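You operate a simulated robot arm through the tools that you are given. There is no shell and no other tool.

Carry out the task below with a simulated robot arm. There is one attempt and no reset: what you move stays moved.

Task
Sand the green square coaster smooth, rough pad first, then fine.
Fine: work it in the cradle and leave it there, wet each pad in the tub, and put both pads back. What is to be rubbed or washed off counts as gone when no trace of it is left.

It is judged by the outcome, as a careful person would: the job done as asked, and still so three seconds after it is handed in. It fails if anything else is knocked over, pushed out of place, dropped, spilled or broken.

Robot
A 7-joint arm with a three-finger gripper, fixed in place. Base frame: the origin is on the floor under the middle of its stand, x ahead of it, y to its left, z up; the work surface is at about z = 800. Lengths are in mm, angles in rad, forces in N, time in s.
With the tool pointing down near the work surface it reaches from about 100 to 880 mm from the base axis. Its first joint turns from -2.897 to 2.897 rad. Payload 2.94 kg.
Tool frame: the origin (TCP) lies between the finger pads and is the grasp point; the fingertips stand 30 mm ahead of it; z points along the fingers, y is the line along which they close. The gripper opens to 132 mm; its body begins 107 mm behind the TCP.
Orientation is that of the tool frame in the base frame, as [roll, pitch, yaw] about the fixed x, y, z axes, in that order (R = Rz(yaw) Ry(pitch) Rx(roll)). With the fingers straight down and closing along the base's y, the tool's x points along the base's -x, its y along +y and its z along -z.

Tools
- The arm moves only by the tool arm_command. Its argument "targets" is a list that holds one entry, the list of rows, each a list of 7 numbers: the opening in per cent of the stroke, from 0 (shut) to 100 (fully open), then the shift along the base's x, y, z in mm, then the turn, a rotation vector about the base's x, y, z in rad. In form: [[[claw, tx, ty, tz, ax, ay, az], ...]]. A call has 1 to 20 rows; each row is the pose to reach, as a shift and turn from the pose commanded when the call began. Rows are played at 5 a second. More than 50 mm and 0.15 rad between two rows, or a gripper value outside its range, and nothing of the call is played. Where a pose cannot be reached the arm comes as near as it can. A force on the tool above 40 N (or 10 N above the force at the start of the call, whichever is more), or a blocked arm, ends the call early, and 0.2 s more pass. Each finger travels about 37.4 mm/s and halts on what it meets, pressing with about 20 N; the grip force reading is that of the motor and also rises with nothing between the fingers. The clock runs only during rows and for 0.2 s after the last one: add rows that repeat a pose to give the fingers time. It gives the time, the measured TCP pose, the force on the tool (base axes), the opening and the grip force at its end, in the units of the frame above (readings bear some noise), with the torque about the TCP (base axes, N m) and any sound that the robot's microphone picked up.
- Cameras (640 x 400 px; columns grow to the right, rows downward): "scene" is fixed at [221.9, 650, 1610.4]; the picture's right is [-0.77, -0.64, 0.00], its down [-0.38, 0.46, -0.80] and it looks along [0.51, -0.62, -0.60] (base axes); focal length 333 px, centre (320, 200). "wrist" rides on the gripper at [72, 3, -144] in the tool frame; the picture's right is [-0.04, 1.00, 0.00], its down [-0.88, -0.04, -0.48] and it looks along [-0.47, -0.02, 0.88] (tool axes); focal length 256 px, centre (320, 200). There is no depth. A picture from a camera that has moved, and an enlarged one, comes with that camera's place and axes in the base frame and with its lens. The place of the scene camera against the robot may be out by one fixed shift of up to 18 mm in any direction.
- get_image(camera): a new picture of that camera. No time passes.
- move_column(by): moves the trunk up (or, below 0, down) by that many mm; the arm rides with it, the base frame stays. It gives what a move gives, with no picture.
- enlarge(camera, box): a new picture of the part [left, top, right, bottom] of that camera's present view, enlarged. No time passes.
- sign_off(): hands the job in; it is judged then, once.

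Places have to be worked out from the pictures, the camera data and where the tool is seen. Open the gripper and draw the arm clear of the work before you hand the job in, unless the task says otherwise.

The tools are called after "Call:" as name(argument=value, ...) on one line, values as JSON. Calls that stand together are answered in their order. arm_command: Moves the arm, as the interface text tells. Its arguments: {"type":"object","properties":{"targets":{"type":"array"}},"required":["targets"]} The other tools are called the same way: move_column (by) moves the trunk up or down; get_image (camera) takes a picture; enlarge (camera, box) takes an enlarged picture of a part of a camera's view; sign_off () hands the job in.

At the start:

```text
time_s: 0.0
tool_pos: [629.3, 176.6, 1166.9]
ee_rot: [-3.141, 0.0, -3.141]
wrist_force: [0.2, -0.3, -0.1]
ft_torque: [0.0, 0.02, 0.03]
finger_gap: 132.2
finger_force: 0.1
trunk travel left (down, up): [-300.0, 240.0]
```

scene: 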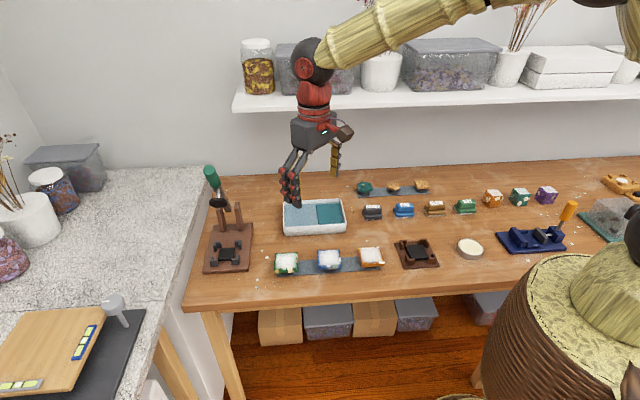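
wrist: 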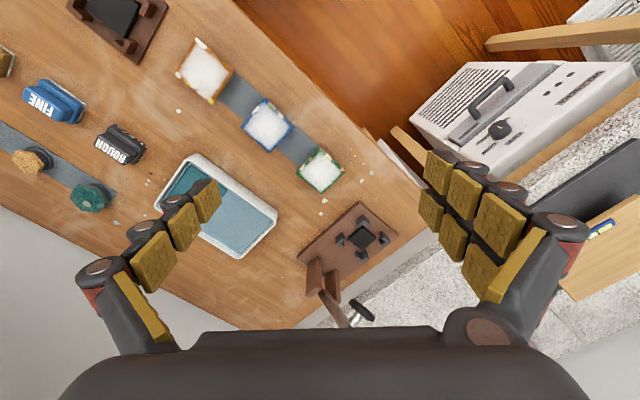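

The opening pictures show a workbench with three whitish square pieces, pads labelled FINE and ROUGH, a tub and a dark fixture. I'll look closer before moving anything.

Call:
enlarge(camera="scene", box=[190, 150, 390, 290])

Call:
enlarge(camera="scene", box=[340, 160, 480, 280])

Call:
enlarge(camera="scene", box=[450, 150, 640, 280])

Call:
enlarge(camera="wrist", box=[0, 0, 320, 200])

Call:
enlarge(camera="wrist", box=[140, 120, 440, 330])

```text
2.86 times, centred on (290, 220) of scene
camera zoom: at [221.9, 650.0, 1610.4], right [-0.77, -0.64, 0.0], down [-0.38, 0.46, -0.8], along [0.51, -0.62, -0.6], focal length 952 px, centre (406, 143)
```

zoom: 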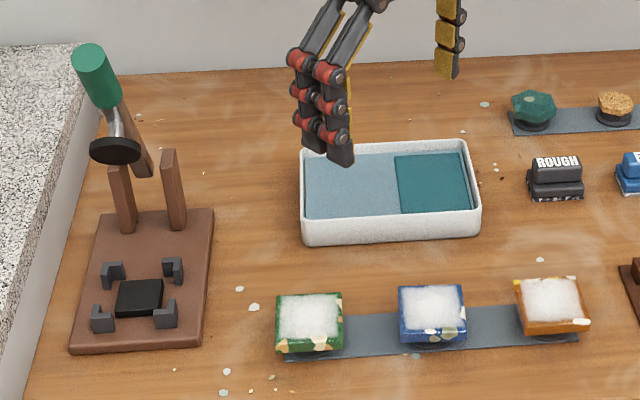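

```text
3.33 times, centred on (410, 220) of scene
camera zoom: at [221.9, 650.0, 1610.4], right [-0.77, -0.64, 0.0], down [-0.38, 0.46, -0.8], along [0.51, -0.62, -0.6], focal length 1111 px, centre (20, 133)
```

zoom: 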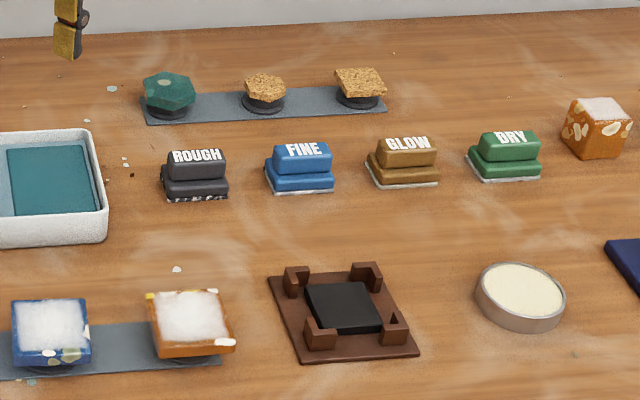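

```text
3.08 times, centred on (545, 215) of scene
camera zoom: at [221.9, 650.0, 1610.4], right [-0.77, -0.64, 0.0], down [-0.38, 0.46, -0.8], along [0.51, -0.62, -0.6], focal length 1026 px, centre (-372, 154)
```

zoom: 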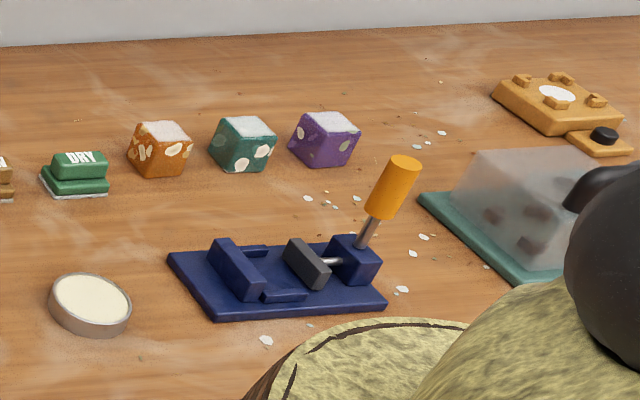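

```text
2.00 times, centred on (160, 100) of wrist
camera zoom: at [555.8, 177.7, 1311.8], right [0.04, 1.0, 0.0], down [0.88, -0.04, 0.48], along [0.47, -0.02, -0.88], focal length 512 px, centre (640, 400)
```

zoom: 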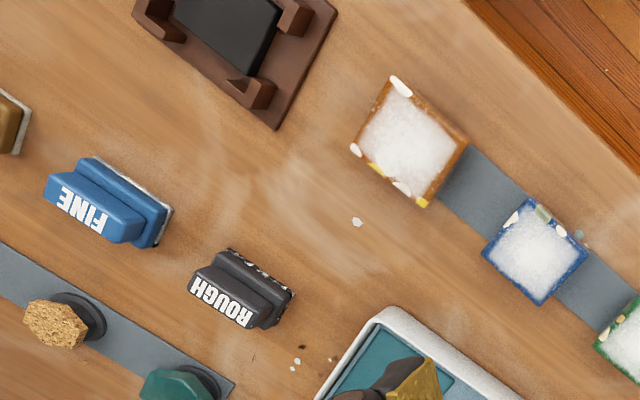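

```text
1.90 times, centred on (290, 225) of wrist
camera zoom: at [555.8, 177.7, 1311.8], right [0.04, 1.0, 0.0], down [0.88, -0.04, 0.48], along [0.47, -0.02, -0.88], focal length 488 px, centre (377, 152)
```

zoom: 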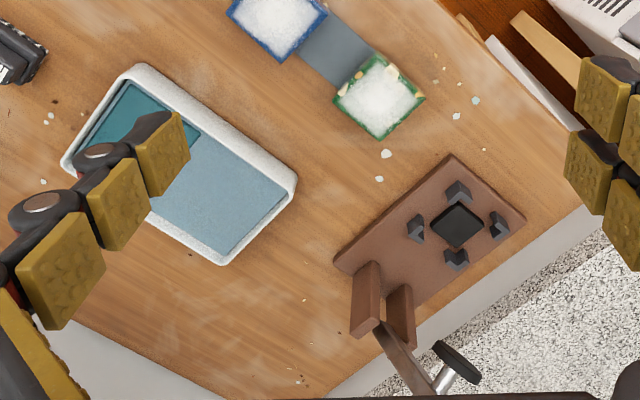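

The green square coaster is the left end of the front strip, at about [744, 170]. The four-post brown cradle is near [475, -145], ROUGH near [676, -210], FINE near [597, -299] and the tub near [823, -60]. I'll lower over the coaster for a closer look.

Call:
arm_command(targets=[[[100, 20, -2, -35, 0, 0, 0], [100, 40, -3, -70, 0, 0, 0], [100, 60, -5, -105, 0, 0, 0], [100, 80, -6, -140, 0, 0, 0], [100, 90, -7, -160, 0, 0, 0], [100, 90, -7, -160, 0, 0, 0]]])

Call:
get_image(camera="wrist")

Call:
get_image(camera="scene")

```text
time_s: 1.4
tool_pos: [718.1, 169.8, 1008.9]
ee_rot: [-3.141, 0.0, 3.139]
wrist_force: [0.4, -0.1, 0.0]
ft_torque: [-0.01, -0.01, 0.0]
finger_gap: 132.0
finger_force: 0.1
trunk travel left (down, up): [-300.0, 240.0]
```

```text
taken
camera wrist: at [646.8, 171.6, 1152.5], right [0.04, 1.0, 0.0], down [0.88, -0.04, 0.48], along [0.48, -0.02, -0.88], focal length 256 px, centre (320, 200)
```

wrist: 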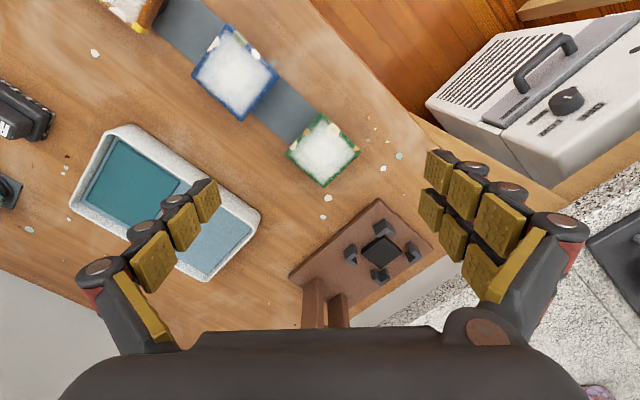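

```text
taken
```

scene: 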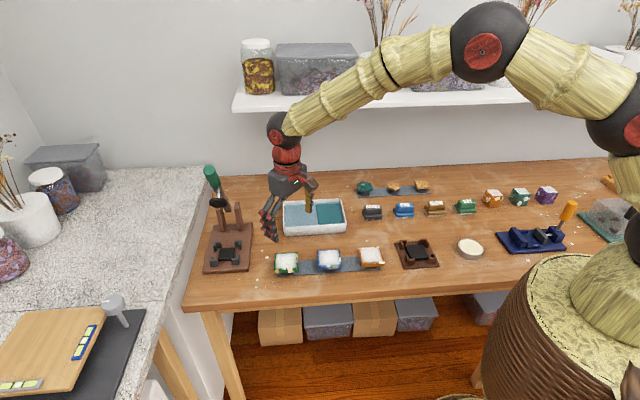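

The coaster is in view at wrist pixel (323,150). I'll zoom in to measure its corners and edge direction.

Call:
enlarge(camera="wrist", box=[240, 90, 400, 200])

Call:
enlarge(camera="scene", box=[260, 235, 350, 290])

Call:
enlarge(camera="wrist", box=[60, 110, 280, 290])

Call:
enlarge(camera="scene", box=[270, 170, 360, 245])

```text
3.64 times, centred on (320, 145) of wrist
camera zoom: at [646.8, 171.6, 1152.5], right [0.04, 1.0, 0.0], down [0.88, -0.04, 0.48], along [0.48, -0.02, -0.88], focal length 931 px, centre (320, 400)
```

zoom: 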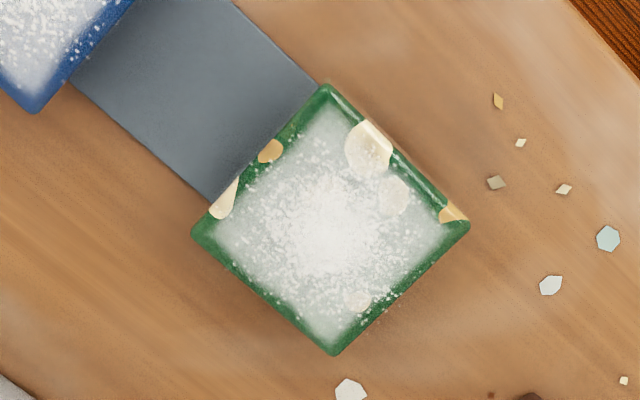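

```text
7.11 times, centred on (305, 262) of scene
camera zoom: at [221.9, 650.0, 1610.4], right [-0.77, -0.64, 0.0], down [-0.38, 0.46, -0.8], along [0.51, -0.62, -0.6], focal length 2371 px, centre (427, -244)
```

zoom: 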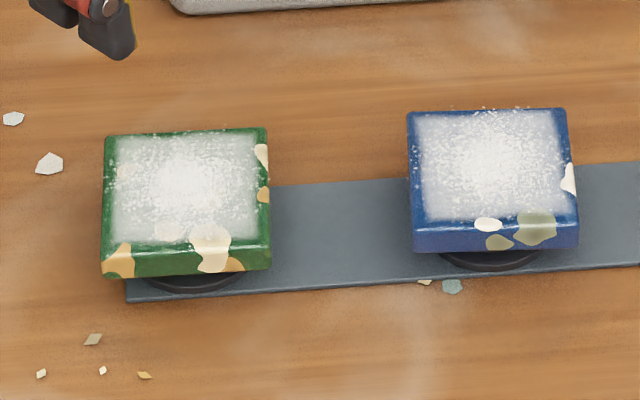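

```text
2.22 times, centred on (170, 200) of wrist
camera zoom: at [646.8, 171.6, 1152.5], right [0.04, 1.0, 0.0], down [0.88, -0.04, 0.48], along [0.48, -0.02, -0.88], focal length 569 px, centre (653, 200)
```

zoom: 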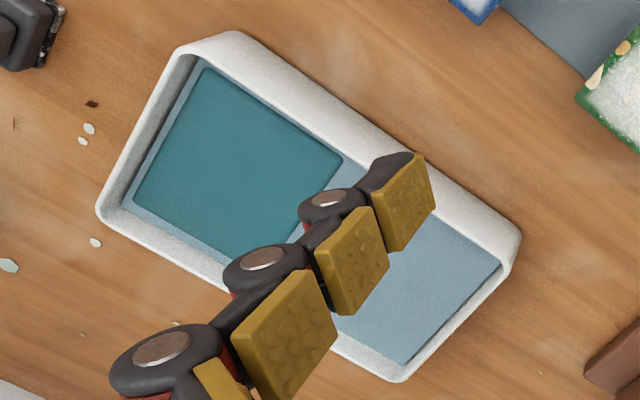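

```text
5.33 times, centred on (315, 208) of scene
camera zoom: at [221.9, 650.0, 1610.4], right [-0.77, -0.64, 0.0], down [-0.38, 0.46, -0.8], along [0.51, -0.62, -0.6], focal length 1778 px, centre (347, 160)
```

zoom: 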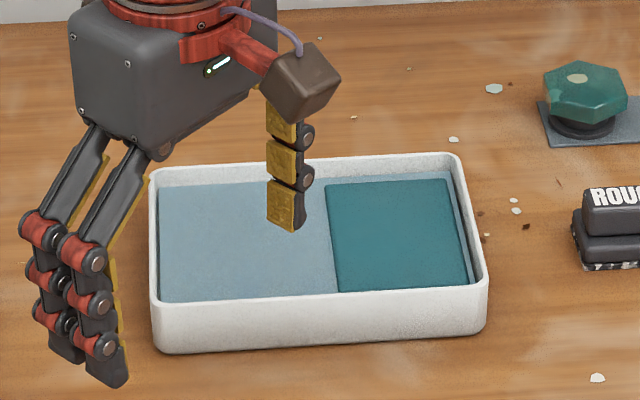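

From the wrist views the coaster is about 70 mm square, with its edges at 45°, centred near [750, 171] and its top at about z 832. I'll turn the tool 45° so the fingers close across the strip, and centre over it.

Call:
arm_command(targets=[[[100, 5, 0, 0, 0, 0, 0.13], [100, 10, 0, -10, 0, 0, 0.26], [100, 16, 1, -20, 0, 0, 0.39], [100, 22, 1, -30, 0, 0, 0.52], [100, 27, 1, -40, 0, 0, 0.65], [90, 31, 1, -50, 0, 0, 0.785], [90, 31, 1, -50, 0, 0, 0.785]]])

Call:
get_image(camera="wrist")

Call:
get_image(camera="scene")

```text
time_s: 3.0
tool_pos: [748.8, 170.0, 957.8]
ee_rot: [-3.141, 0.001, -2.355]
wrist_force: [0.6, 1.0, 0.3]
ft_torque: [0.01, -0.01, -0.01]
finger_gap: 118.9
finger_force: 0.2
trunk travel left (down, up): [-300.0, 240.0]
```

```text
taken
camera wrist: at [696.5, 119.8, 1101.2], right [-0.68, 0.74, 0.0], down [0.65, 0.6, 0.48], along [0.35, 0.32, -0.88], focal length 256 px, centre (320, 200)
```

wrist: 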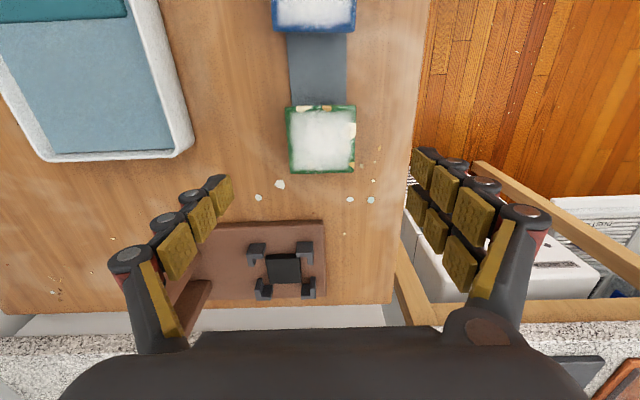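

```text
taken
```

scene: 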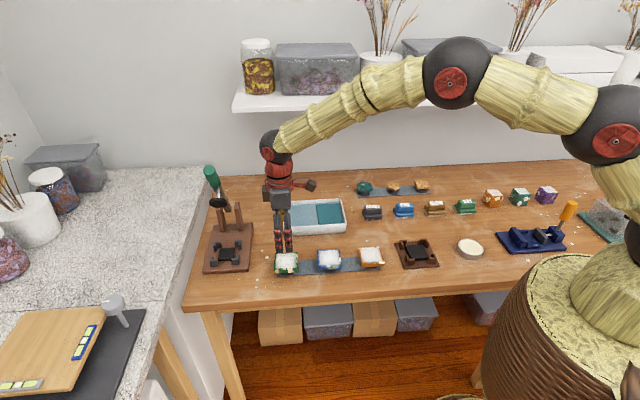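

The tool is aligned with the coaster's edges now. I'll enlarge to refine its centre before going down.

Call:
enlarge(camera="wrist", box=[240, 70, 400, 190])

Call:
enlarge(camera="wrist", box=[0, 0, 200, 170])

```text
3.33 times, centred on (320, 130) of wrist
camera zoom: at [696.5, 119.8, 1101.2], right [-0.68, 0.74, 0.0], down [0.65, 0.6, 0.48], along [0.35, 0.32, -0.88], focal length 853 px, centre (320, 433)
```

zoom: 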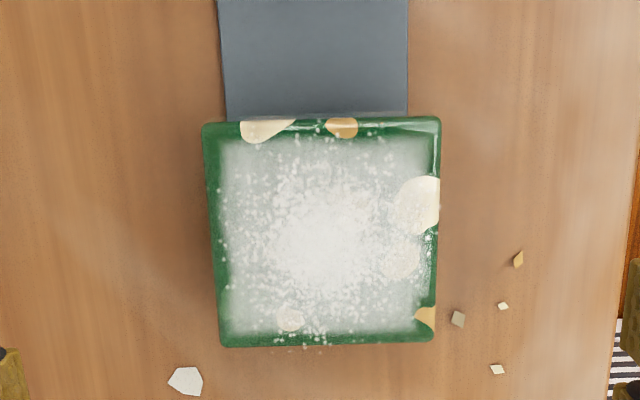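

```text
2.35 times, centred on (100, 85) of wrist
camera zoom: at [696.5, 119.8, 1101.2], right [-0.68, 0.74, 0.0], down [0.65, 0.6, 0.48], along [0.35, 0.32, -0.88], focal length 602 px, centre (838, 471)
```

zoom: 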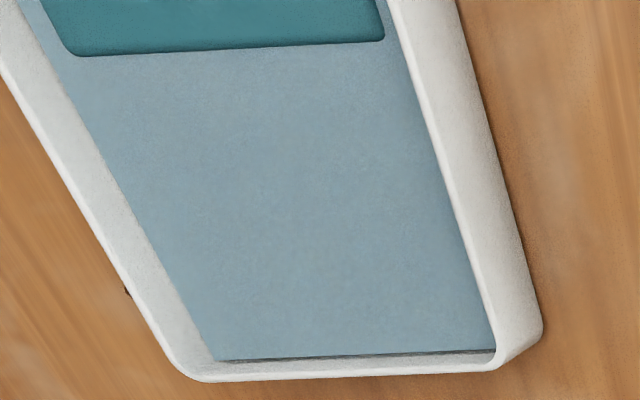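

The coaster's centre sits within about 2 mm of the tool axis, and it is about 71 mm wide. I'll go straight down to TCP z of about 836, checking forces.

Call:
arm_command(targets=[[[90, 0, 1, -30, 0, 0, 0], [90, 0, 1, -60, 0, 0, 0], [90, 0, 1, -85, 0, 0, 0], [90, 0, 1, -105, 0, 0, 0], [90, 0, 1, -115, 0, 0, 0], [90, 0, 1, -121, 0, 0, 0], [90, 0, 1, -121, 0, 0, 0]]])

Call:
get_image(camera="wrist")

Call:
enlarge(camera="scene", box=[220, 180, 380, 290])

```text
time_s: 4.6
tool_pos: [748.8, 169.5, 835.4]
ee_rot: [3.141, 0.0, -2.356]
wrist_force: [0.0, 0.8, 0.1]
ft_torque: [-0.01, 0.03, -0.02]
finger_gap: 118.8
finger_force: 0.1
trunk travel left (down, up): [-300.0, 240.0]
```

```text
taken
camera wrist: at [696.0, 120.3, 980.6], right [-0.68, 0.74, 0.0], down [0.65, 0.59, 0.48], along [0.35, 0.32, -0.88], focal length 256 px, centre (320, 200)
```

wrist: 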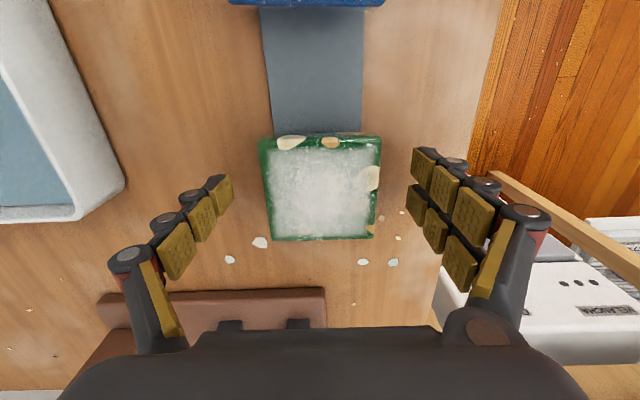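

```text
3.64 times, centred on (300, 235) of scene
camera zoom: at [221.9, 650.0, 1610.4], right [-0.77, -0.64, 0.0], down [-0.38, 0.46, -0.8], along [0.51, -0.62, -0.6], focal length 1212 px, centre (393, 73)
```

zoom: 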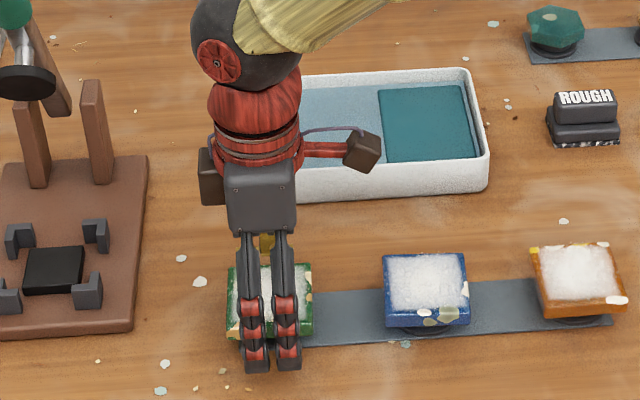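

The coaster sits between the fingers with no contact yet. Closing on it now.

Call:
arm_command(targets=[[[60, 0, 0, 0, 0, 0, 0], [45, 0, 0, 0, 0, 0, 0], [40, 0, 0, 0, 0, 0, 0], [40, 0, 0, 0, 0, 0, 0], [40, 0, 0, 0, 0, 0, 0], [40, 0, 0, 0, 0, 0, 0]]])

Call:
get_image(camera="wrist")

Call:
enlarge(camera="scene", box=[220, 180, 380, 290])

```text
time_s: 6.0
tool_pos: [748.6, 171.0, 836.5]
ee_rot: [3.141, -0.001, -2.355]
wrist_force: [-0.6, 1.2, -0.4]
ft_torque: [0.01, 0.01, 0.02]
finger_gap: 70.6
finger_force: 19.9
trunk travel left (down, up): [-300.0, 240.0]
```

```text
taken
camera wrist: at [695.8, 120.4, 980.9], right [-0.68, 0.74, 0.0], down [0.65, 0.59, 0.48], along [0.35, 0.32, -0.88], focal length 256 px, centre (320, 200)
```

wrist: 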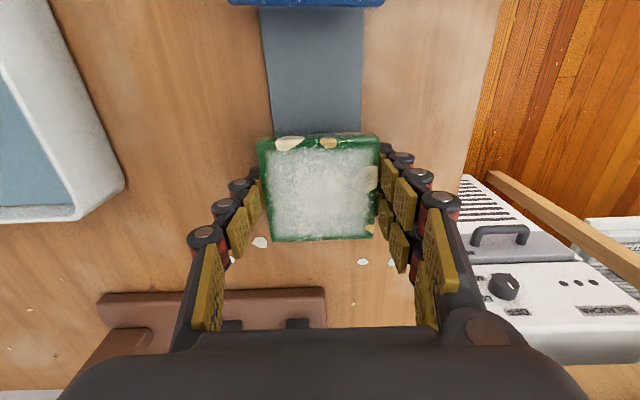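

```text
3.64 times, centred on (300, 235) of scene
camera zoom: at [221.9, 650.0, 1610.4], right [-0.77, -0.64, 0.0], down [-0.38, 0.46, -0.8], along [0.51, -0.62, -0.6], focal length 1212 px, centre (393, 73)
```

zoom: 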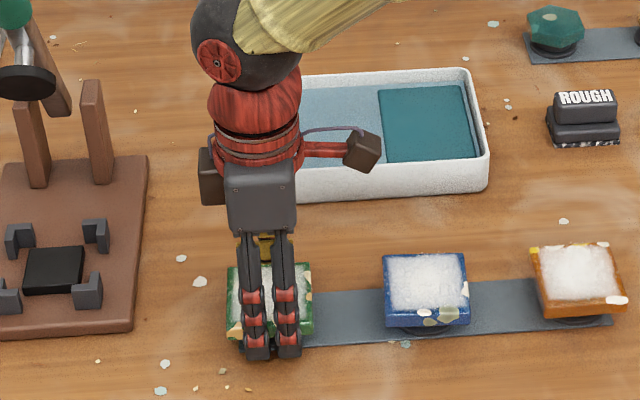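

The gap reads 70.6 mm with about 20 N, so the coaster is held. I'll lift it straight up first and check that it came along.

Call:
arm_command(targets=[[[40, 0, 0, 5, 0, 0, 0], [40, 0, 0, 15, 0, 0, 0], [40, 0, 0, 35, 0, 0, 0], [40, 0, 0, 65, 0, 0, 0], [40, 0, 0, 100, 0, 0, 0], [40, 0, 0, 130, 0, 0, 0], [40, 0, 0, 150, 0, 0, 0], [40, 0, 0, 150, 0, 0, 0]]])

Call:
get_image(camera="wrist")

Call:
enlarge(camera="scene", box=[220, 170, 400, 290])

```text
time_s: 7.8
tool_pos: [748.7, 169.8, 985.6]
ee_rot: [-3.141, -0.001, -2.357]
wrist_force: [-0.3, 0.2, -1.2]
ft_torque: [0.03, -0.01, -0.01]
finger_gap: 70.7
finger_force: 20.1
trunk travel left (down, up): [-300.0, 240.0]
```

```text
taken
camera wrist: at [696.1, 120.5, 1130.7], right [-0.68, 0.74, 0.0], down [0.65, 0.59, 0.48], along [0.35, 0.32, -0.88], focal length 256 px, centre (320, 200)
```

wrist: 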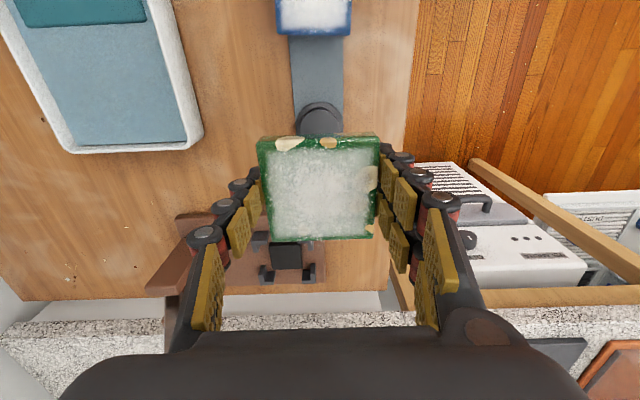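

```text
3.33 times, centred on (310, 230) of scene
camera zoom: at [221.9, 650.0, 1610.4], right [-0.77, -0.64, 0.0], down [-0.38, 0.46, -0.8], along [0.51, -0.62, -0.6], focal length 1111 px, centre (353, 100)
```

zoom: 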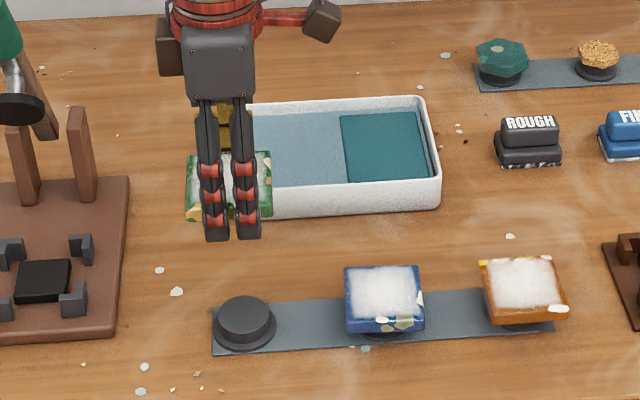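

The coaster is up and level, and its round foot stayed on the strip. I'll carry it toward the cradle, staying high, and look at the cradle from close by.

Call:
arm_command(targets=[[[40, -10, -10, 10, 0, 0, 0], [40, -30, -30, 20, 0, 0, 0], [40, -60, -60, 30, 0, 0, 0], [40, -90, -90, 30, 0, 0, 0], [40, -120, -120, 30, 0, 0, 0], [40, -150, -150, 30, 0, 0, 0], [40, -170, -175, 30, 0, 0, 0], [40, -180, -195, 30, 0, 0, 0], [40, -180, -200, 30, 0, 0, 0], [40, -180, -200, 30, 0, 0, 0]]])

Call:
get_image(camera="wrist")

Call:
enlarge(camera="scene", box=[350, 190, 510, 290])

```text
time_s: 10.0
tool_pos: [569.1, -29.2, 1015.9]
ee_rot: [-3.141, 0.001, -2.358]
wrist_force: [0.7, -0.1, -0.5]
ft_torque: [-0.02, -0.02, 0.03]
finger_gap: 70.5
finger_force: 20.1
trunk travel left (down, up): [-300.0, 240.0]
```

```text
taken
camera wrist: at [515.8, -79.3, 1160.1], right [-0.68, 0.74, 0.0], down [0.65, 0.59, 0.48], along [0.35, 0.32, -0.88], focal length 256 px, centre (320, 200)
```

wrist: 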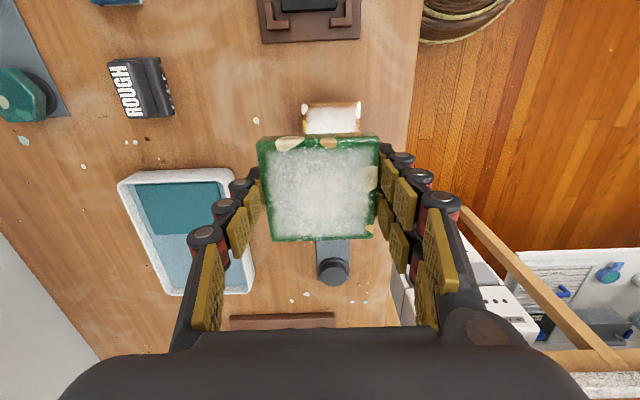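

```text
4.00 times, centred on (430, 240) of scene
camera zoom: at [221.9, 650.0, 1610.4], right [-0.77, -0.64, 0.0], down [-0.38, 0.46, -0.8], along [0.51, -0.62, -0.6], focal length 1333 px, centre (-120, 40)
```

zoom: 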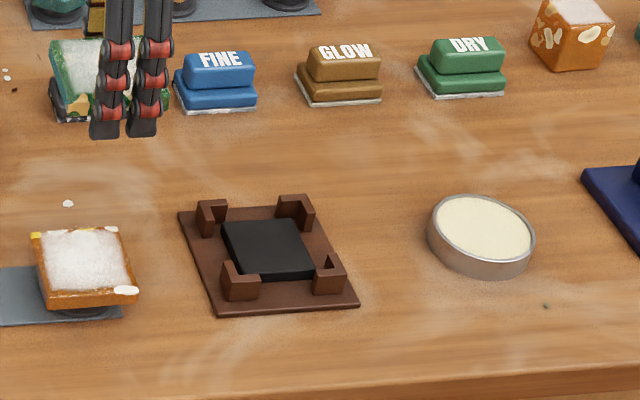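

The cradle is an open-sided, four-corner holder with a raised black pad, square to the strip. It is just at the top of the wrist view, so I'll move a bit closer to measure it.

Call:
arm_command(targets=[[[40, -15, -18, 0, 0, 0, 0], [40, -35, -40, 0, 0, 0, 0], [40, -45, -50, 0, 0, 0, 0], [40, -45, -50, 0, 0, 0, 0]]])

Call:
get_image(camera="wrist")

Call:
enlarge(camera="wrist", box=[240, 10, 400, 130])

Call:
enlarge(camera="scene", box=[385, 230, 455, 275])

```text
time_s: 11.0
tool_pos: [524.2, -79.7, 1015.0]
ee_rot: [3.141, 0.0, -2.356]
wrist_force: [0.4, -0.3, -0.8]
ft_torque: [-0.04, 0.0, -0.03]
finger_gap: 70.7
finger_force: 19.7
trunk travel left (down, up): [-300.0, 240.0]
```

```text
taken
camera wrist: at [470.8, -129.0, 1160.4], right [-0.68, 0.74, 0.0], down [0.65, 0.59, 0.48], along [0.35, 0.32, -0.88], focal length 256 px, centre (320, 200)
```

wrist: 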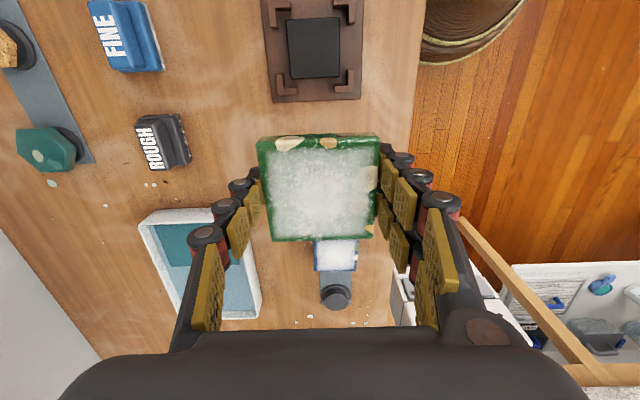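

```text
3.33 times, centred on (320, 70) of wrist
camera zoom: at [470.8, -129.0, 1160.4], right [-0.68, 0.74, 0.0], down [0.65, 0.59, 0.48], along [0.35, 0.32, -0.88], focal length 853 px, centre (320, 633)
```

zoom: 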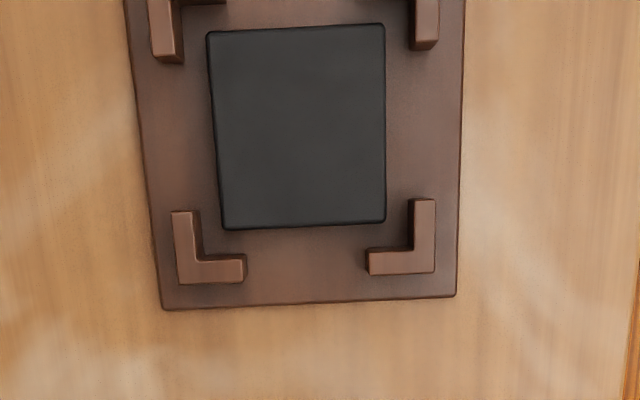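

```text
8.89 times, centred on (420, 252) of scene
camera zoom: at [221.9, 650.0, 1610.4], right [-0.77, -0.64, 0.0], down [-0.38, 0.46, -0.8], along [0.51, -0.62, -0.6], focal length 2963 px, centre (-569, -267)
```

zoom: 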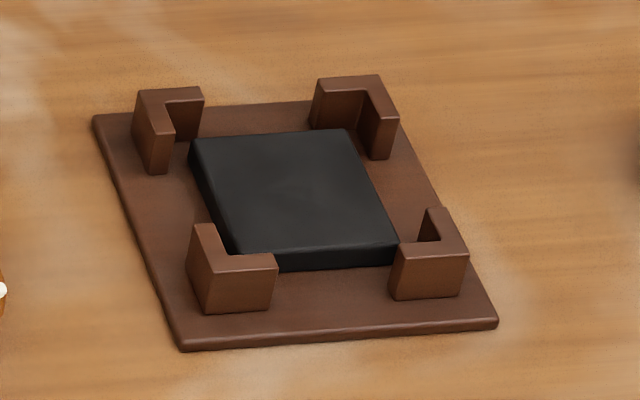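

The cradle's corner brackets open about 75 mm for the 71 mm coaster, with roughly 44 mm free between the bracket arms on each side. I need to know whether the finger pair fits between the arms, so I'll zoom on the fingers.

Call:
enlarge(camera="scene", box=[360, 165, 420, 235])

Call:
enlarge(camera="wrist", box=[220, 120, 420, 260])

```text
5.71 times, centred on (390, 200) of scene
camera zoom: at [221.9, 650.0, 1610.4], right [-0.77, -0.64, 0.0], down [-0.38, 0.46, -0.8], along [0.51, -0.62, -0.6], focal length 1905 px, centre (-80, 200)
```

zoom: 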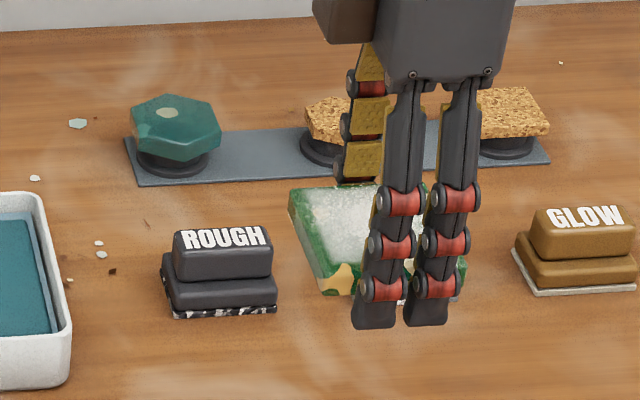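

```text
2.86 times, centred on (320, 190) of wrist
camera zoom: at [470.8, -129.0, 1160.4], right [-0.68, 0.74, 0.0], down [0.65, 0.59, 0.48], along [0.35, 0.32, -0.88], focal length 731 px, centre (320, 229)
```

zoom: 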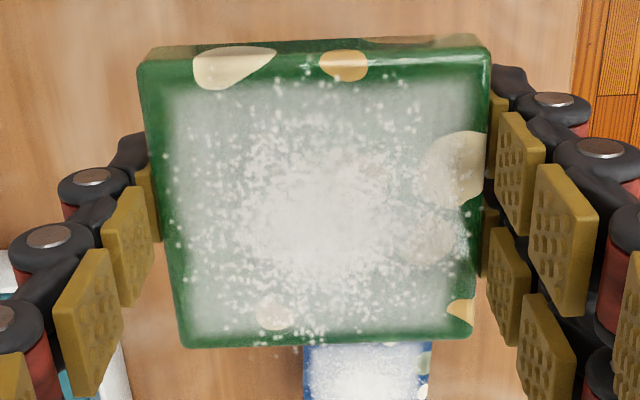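

The finger pair is about as wide as the gap between the bracket arms, so the fingertips must stay above the bracket tops when I set the coaster in. I'll return it to its foot and take a shallower grip.

Call:
arm_command(targets=[[[40, 20, 22, 0, 0, 0, 0], [40, 50, 55, 0, 0, 0, 0], [40, 80, 89, 0, 0, 0, 0], [40, 110, 122, 0, 0, 0, 0], [40, 140, 155, 0, 0, 0, 0], [40, 170, 189, 0, 0, 0, 0], [40, 200, 222, 0, 0, 0, 0], [40, 215, 240, -10, 0, 0, 0], [40, 223, 248, -20, 0, 0, 0], [40, 225, 250, -30, 0, 0, 0], [40, 225, 250, -30, 0, 0, 0]]])

Call:
get_image(camera="wrist")

```text
time_s: 13.4
tool_pos: [748.9, 169.5, 985.8]
ee_rot: [3.141, 0.0, -2.356]
wrist_force: [0.0, -0.7, -1.4]
ft_torque: [0.01, -0.03, -0.02]
finger_gap: 70.7
finger_force: 20.4
trunk travel left (down, up): [-300.0, 240.0]
```

```text
taken
camera wrist: at [696.2, 120.5, 1130.5], right [-0.68, 0.74, 0.0], down [0.65, 0.59, 0.48], along [0.35, 0.32, -0.88], focal length 256 px, centre (320, 200)
```

wrist: 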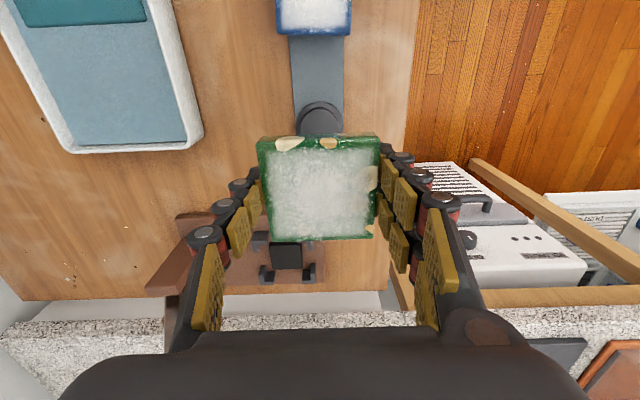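

Back over the foot, identical to the earlier view. I'll lower the 149 mm with slow last steps.

Call:
arm_command(targets=[[[40, 0, 0, -30, 0, 0, 0], [40, 0, 0, -65, 0, 0, 0], [40, 0, 0, -100, 0, 0, 0], [40, 0, 0, -125, 0, 0, 0], [40, 0, 0, -138, 0, 0, 0], [40, 0, 0, -144, 0, 0, 0], [40, 0, 0, -147, 0, 0, 0], [40, 0, 0, -149, 0, 0, 0], [40, 0, 0, -150, 0, 0, 0], [40, 0, 0, -150, 0, 0, 0]]])

Call:
enlarge(camera="scene", box=[255, 230, 325, 285])

```text
time_s: 15.6
tool_pos: [749.5, 171.0, 836.3]
ee_rot: [3.141, 0.0, -2.357]
wrist_force: [-0.2, 0.4, -1.0]
ft_torque: [0.02, 0.0, -0.02]
finger_gap: 70.4
finger_force: 20.0
trunk travel left (down, up): [-300.0, 240.0]
```

```text
7.27 times, centred on (290, 258) of scene
camera zoom: at [221.9, 650.0, 1610.4], right [-0.77, -0.64, 0.0], down [-0.38, 0.46, -0.8], along [0.51, -0.62, -0.6], focal length 2424 px, centre (538, -218)
```

zoom: 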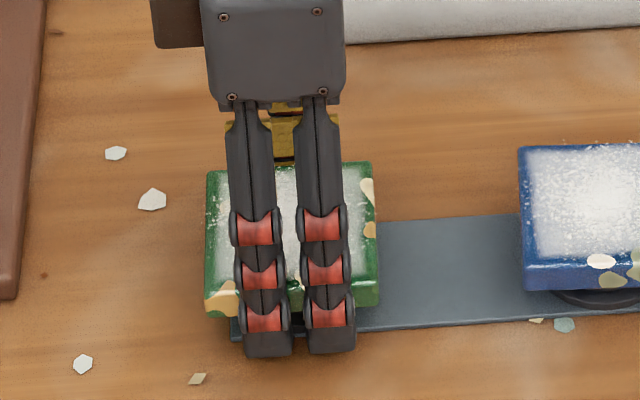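

Force still shows the coaster's weight (about 1 N), so it is at most a hair above the foot. I'll ease down 1 mm and then release.

Call:
arm_command(targets=[[[40, 0, 0, -0.5, 0, 0, 0], [40, 0, 0, -1, 0, 0, 0], [40, 0, 0, -1, 0, 0, 0]]])

```text
time_s: 16.4
tool_pos: [748.6, 170.9, 836.4]
ee_rot: [3.141, 0.001, -2.355]
wrist_force: [-1.2, 0.0, 6.7]
ft_torque: [-0.05, 0.14, -0.02]
finger_gap: 70.5
finger_force: 20.2
trunk travel left (down, up): [-300.0, 240.0]
```

Contact reads 6.7 N upward, so it is resting on the foot. I'll open slowly and then rise to leave only the fingertips beside the top half.

Call:
arm_command(targets=[[[56, 0, 0, 0.5, 0, 0, 0], [62, 0, 0, 1, 0, 0, 0], [75, 0, 0, 1, 0, 0, 0], [88, 0, 0, 1, 0, 0, 0], [88, 0, 0, 1, 0, 0, 0], [88, 0, 0, 10, 0, 0, 0], [88, 0, 0, 22, 0, 0, 0], [88, 0, 0, 22, 0, 0, 0]]])

Call:
get_image(camera="wrist")

Call:
enlarge(camera="scene", box=[255, 230, 325, 285])

```text
time_s: 18.2
tool_pos: [748.7, 171.3, 857.8]
ee_rot: [-3.14, -0.002, -2.356]
wrist_force: [0.4, -0.2, -0.3]
ft_torque: [0.02, 0.05, 0.01]
finger_gap: 116.4
finger_force: 0.0
trunk travel left (down, up): [-300.0, 240.0]
```

```text
taken
camera wrist: at [695.7, 120.4, 1001.8], right [-0.68, 0.74, 0.0], down [0.65, 0.59, 0.47], along [0.35, 0.32, -0.88], focal length 256 px, centre (320, 200)
```

wrist: 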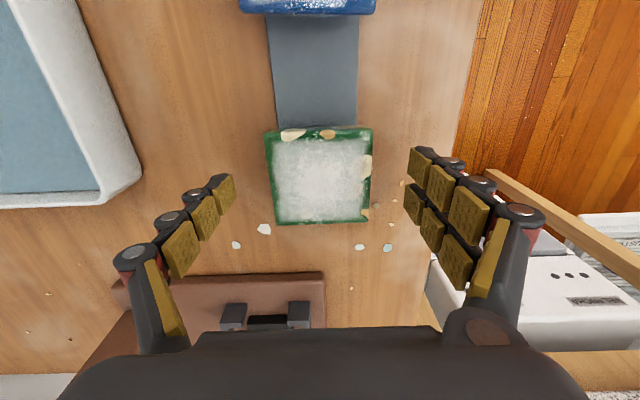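

```text
7.27 times, centred on (290, 258) of scene
camera zoom: at [221.9, 650.0, 1610.4], right [-0.77, -0.64, 0.0], down [-0.38, 0.46, -0.8], along [0.51, -0.62, -0.6], focal length 2424 px, centre (538, -218)
```

zoom: 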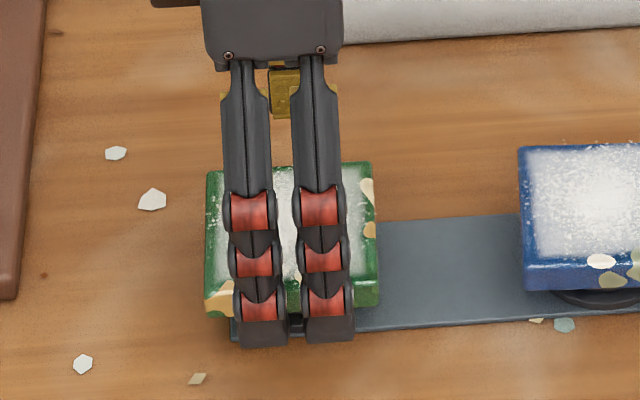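

Fingertips should now be level with the upper 8–10 mm of the coaster. I'll close and check the gap.

Call:
arm_command(targets=[[[65, 0, 0, 0, 0, 0, 0], [45, 0, 0, 0, 0, 0, 0], [40, 0, 0, 0, 0, 0, 0], [40, 0, 0, 0, 0, 0, 0], [40, 0, 0, 0, 0, 0, 0], [40, 0, 0, 0, 0, 0, 0]]])

Call:
get_image(camera="wrist")

Call:
enlarge(camera="scene", box=[255, 230, 325, 285])

```text
time_s: 19.6
tool_pos: [747.8, 170.6, 856.8]
ee_rot: [-3.141, 0.001, -2.356]
wrist_force: [-1.4, -0.5, 0.7]
ft_torque: [0.06, 0.05, 0.05]
finger_gap: 71.4
finger_force: 20.1
trunk travel left (down, up): [-300.0, 240.0]
```

```text
taken
camera wrist: at [695.8, 120.6, 1001.9], right [-0.68, 0.74, 0.0], down [0.65, 0.59, 0.48], along [0.35, 0.32, -0.88], focal length 256 px, centre (320, 200)
```

wrist: 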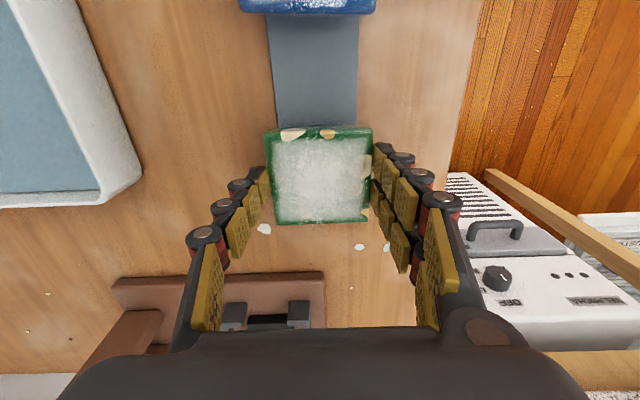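

```text
7.27 times, centred on (290, 258) of scene
camera zoom: at [221.9, 650.0, 1610.4], right [-0.77, -0.64, 0.0], down [-0.38, 0.46, -0.8], along [0.51, -0.62, -0.6], focal length 2424 px, centre (538, -218)
```

zoom: 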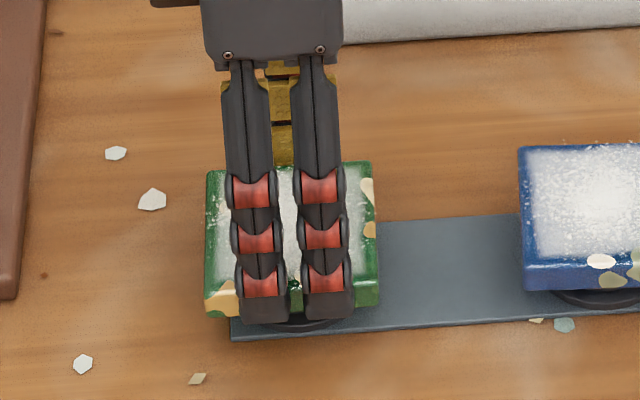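

The gap stops at 71.4 mm with 20 N, so the tips hold the coaster's upper half. I'll lift gently and verify.

Call:
arm_command(targets=[[[40, 0, 0, 3, 0, 0, 0], [40, 0, 0, 8, 0, 0, 0], [40, 0, 0, 16, 0, 0, 0], [40, 0, 0, 28, 0, 0, 0], [40, 0, 0, 40, 0, 0, 0], [40, 0, 0, 40, 0, 0, 0]]])

Call:
get_image(camera="wrist")

Call:
enlarge(camera="scene", box=[255, 215, 325, 285])

```text
time_s: 21.0
tool_pos: [748.9, 171.0, 898.0]
ee_rot: [3.14, -0.002, -2.357]
wrist_force: [-0.1, 0.2, -0.8]
ft_torque: [0.03, -0.04, -0.02]
finger_gap: 71.4
finger_force: 19.6
trunk travel left (down, up): [-300.0, 240.0]
```

```text
taken
camera wrist: at [695.6, 120.8, 1041.8], right [-0.68, 0.74, 0.0], down [0.65, 0.59, 0.47], along [0.35, 0.32, -0.88], focal length 256 px, centre (320, 200)
```

wrist: 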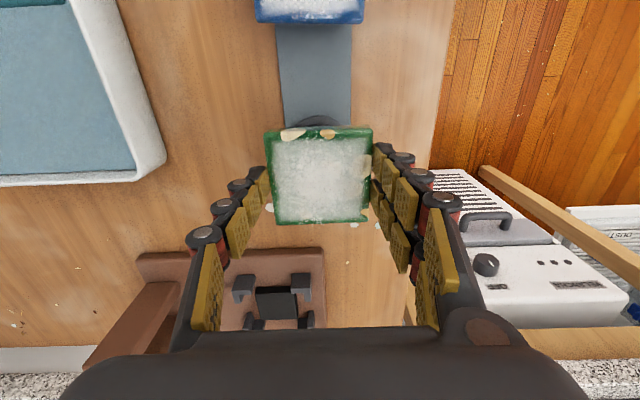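

```text
5.71 times, centred on (290, 250) of scene
camera zoom: at [221.9, 650.0, 1610.4], right [-0.77, -0.64, 0.0], down [-0.38, 0.46, -0.8], along [0.51, -0.62, -0.6], focal length 1905 px, centre (491, -86)
```

zoom: 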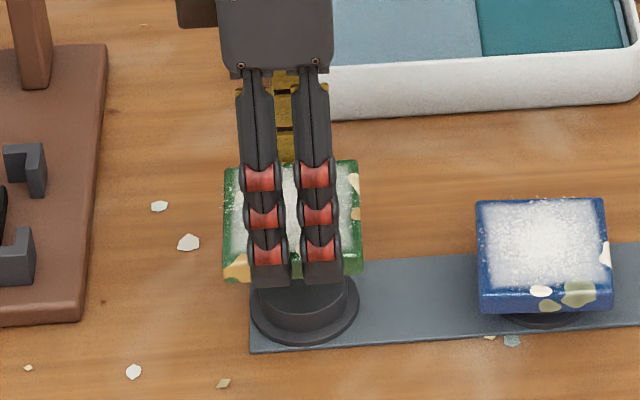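

The shallow grip holds level. I'll zoom in to find where the coaster's centre sits in the hand, then carry it over.

Call:
enlarge(camera="wrist", box=[240, 100, 400, 240])

Call:
arm_command(targets=[[[40, 0, 0, 15, 0, 0, 0], [40, 0, 0, 40, 0, 0, 0], [40, -10, -12, 65, 0, 0, 0], [40, -30, -34, 75, 0, 0, 0], [40, -60, -67, 80, 0, 0, 0], [40, -90, -100, 80, 0, 0, 0], [40, -120, -133, 80, 0, 0, 0], [40, -150, -167, 80, 0, 0, 0], [40, -175, -195, 80, 0, 0, 0], [40, -197, -219, 80, 0, 0, 0], [40, -210, -234, 80, 0, 0, 0], [40, -217, -242, 80, 0, 0, 0], [40, -217, -242, 80, 0, 0, 0]]])

Call:
get_image(camera="wrist")

Call:
enlarge(camera="wrist", box=[240, 0, 400, 110])

```text
2.86 times, centred on (320, 170) of wrist
camera zoom: at [695.6, 120.8, 1041.8], right [-0.68, 0.74, 0.0], down [0.65, 0.59, 0.47], along [0.35, 0.32, -0.88], focal length 731 px, centre (320, 286)
```

zoom: 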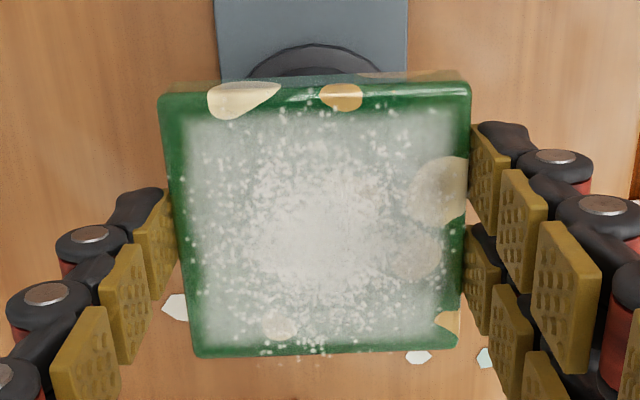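

```text
time_s: 23.8
tool_pos: [532.5, -72.2, 977.8]
ee_rot: [3.14, -0.002, -2.356]
wrist_force: [0.3, -0.3, -0.6]
ft_torque: [0.01, 0.0, 0.0]
finger_gap: 71.4
finger_force: 20.0
trunk travel left (down, up): [-300.0, 240.0]
```

```text
taken
camera wrist: at [478.8, -121.3, 1121.8], right [-0.68, 0.74, 0.0], down [0.65, 0.59, 0.48], along [0.35, 0.32, -0.88], focal length 256 px, centre (320, 200)
```

wrist: 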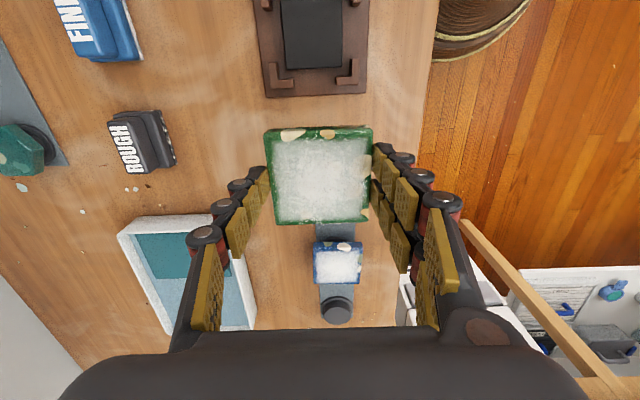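

```text
3.64 times, centred on (320, 55) of wrist
camera zoom: at [478.8, -121.3, 1121.8], right [-0.68, 0.74, 0.0], down [0.65, 0.59, 0.48], along [0.35, 0.32, -0.88], focal length 931 px, centre (320, 727)
```

zoom: 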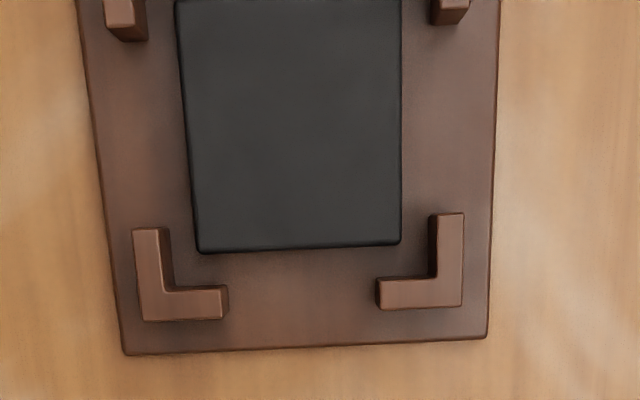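

The coaster's centre is about 4 mm behind the tool axis, and the cradle's centre is 96 mm ahead of it in tool x. I'll move over the cradle by (-68, -72.5) and stop above the brackets to check alignment.

Call:
arm_command(targets=[[[40, -15, -16, 0, 0, 0, 0], [40, -35, -37, 0, 0, 0, 0], [40, -55, -59, -10, 0, 0, 0], [40, -68, -72.5, -30, 0, 0, 0], [40, -68, -72.5, -55, 0, 0, 0], [40, -68, -72.5, -80, 0, 0, 0], [40, -68, -72.5, -92, 0, 0, 0], [40, -68, -72.5, -92, 0, 0, 0]]])

Call:
get_image(camera="wrist")

Call:
enlarge(camera="wrist", box=[220, 80, 420, 260])

Call:
enlarge(camera="scene", box=[380, 215, 460, 275])

```text
time_s: 25.6
tool_pos: [464.4, -144.7, 886.1]
ee_rot: [3.141, 0.001, -2.356]
wrist_force: [0.3, -0.3, 0.0]
ft_torque: [0.01, -0.03, 0.02]
finger_gap: 71.6
finger_force: 19.9
trunk travel left (down, up): [-300.0, 240.0]
```

```text
taken
camera wrist: at [410.8, -194.1, 1030.0], right [-0.68, 0.74, 0.0], down [0.65, 0.59, 0.48], along [0.35, 0.32, -0.88], focal length 256 px, centre (320, 200)
```

wrist: 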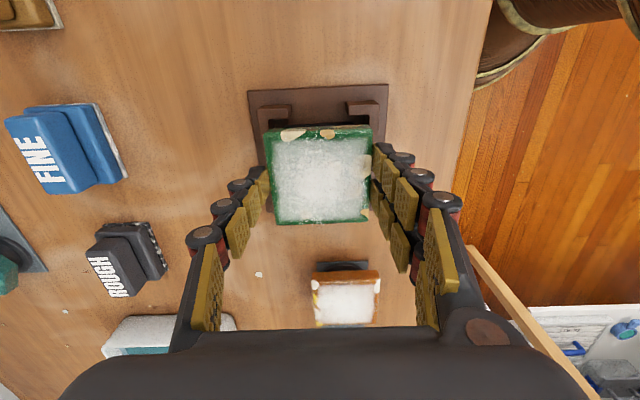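

```text
2.22 times, centred on (320, 170) of wrist
camera zoom: at [410.8, -194.1, 1030.0], right [-0.68, 0.74, 0.0], down [0.65, 0.59, 0.48], along [0.35, 0.32, -0.88], focal length 569 px, centre (320, 267)
```

zoom: 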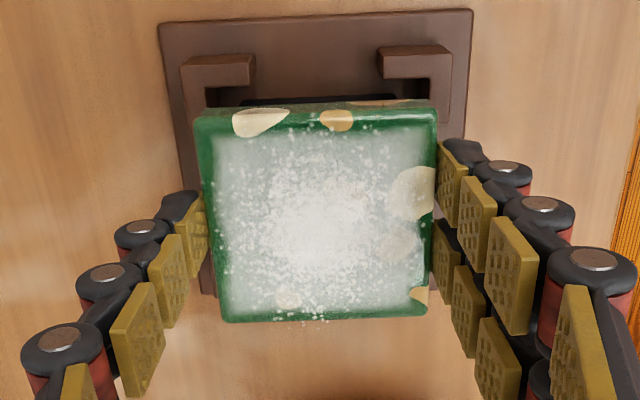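

```text
6.67 times, centred on (420, 245) of scene
camera zoom: at [221.9, 650.0, 1610.4], right [-0.77, -0.64, 0.0], down [-0.38, 0.46, -0.8], along [0.51, -0.62, -0.6], focal length 2222 px, centre (-347, -100)
```

zoom: 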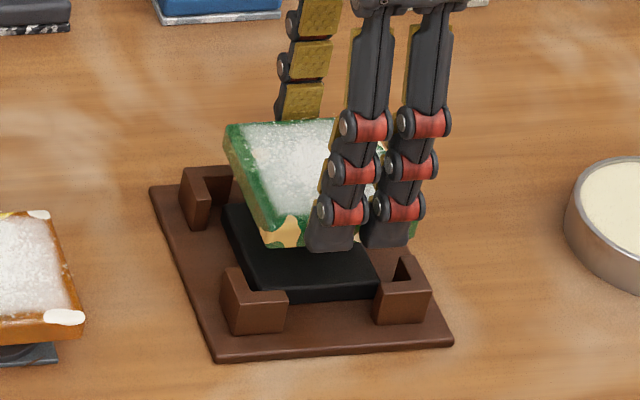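

Measured in the tool frame, the bracket opening and the coaster agree to within about 0.5 mm, with roughly 2.5 mm clearance each side. I'll lower slowly until I feel the seat, expected near TCP z 860.

Call:
arm_command(targets=[[[40, 0, 0, -6, 0, 0, 0], [40, 0, 0, -12, 0, 0, 0], [40, 0, 0, -16, 0, 0, 0], [40, 0, 0, -19, 0, 0, 0], [40, 0, 0, -21, 0, 0, 0], [40, 0, 0, -22, 0, 0, 0], [40, 0, 0, -22, 0, 0, 0]]])

Call:
enlarge(camera="wrist", box=[220, 80, 420, 260])

Call:
enlarge(camera="scene", box=[380, 215, 460, 275])

```text
time_s: 27.2
tool_pos: [463.8, -144.3, 864.1]
ee_rot: [-3.14, 0.001, -2.356]
wrist_force: [0.4, 0.6, -2.7]
ft_torque: [0.03, 0.02, -0.05]
finger_gap: 71.5
finger_force: 19.9
trunk travel left (down, up): [-300.0, 240.0]
```

```text
2.22 times, centred on (320, 170) of wrist
camera zoom: at [410.7, -193.8, 1008.0], right [-0.68, 0.74, 0.0], down [0.65, 0.59, 0.48], along [0.35, 0.32, -0.88], focal length 569 px, centre (320, 267)
```

zoom: 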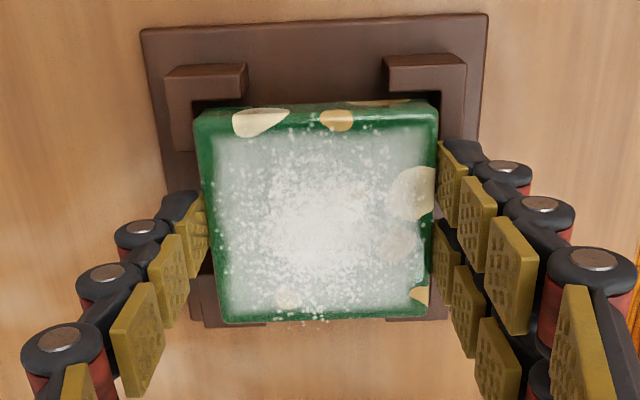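

```text
6.67 times, centred on (420, 245) of scene
camera zoom: at [221.9, 650.0, 1610.4], right [-0.77, -0.64, 0.0], down [-0.38, 0.46, -0.8], along [0.51, -0.62, -0.6], focal length 2222 px, centre (-347, -100)
```

zoom: 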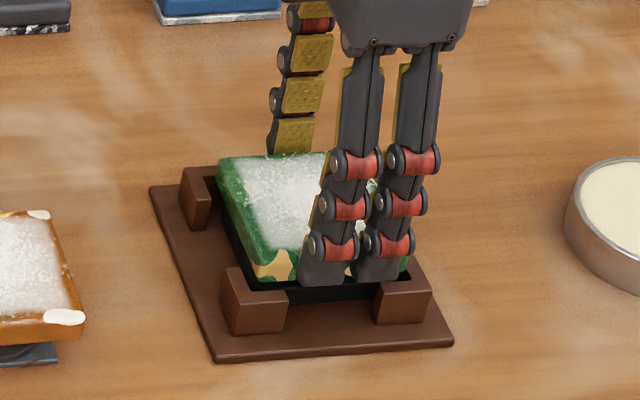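

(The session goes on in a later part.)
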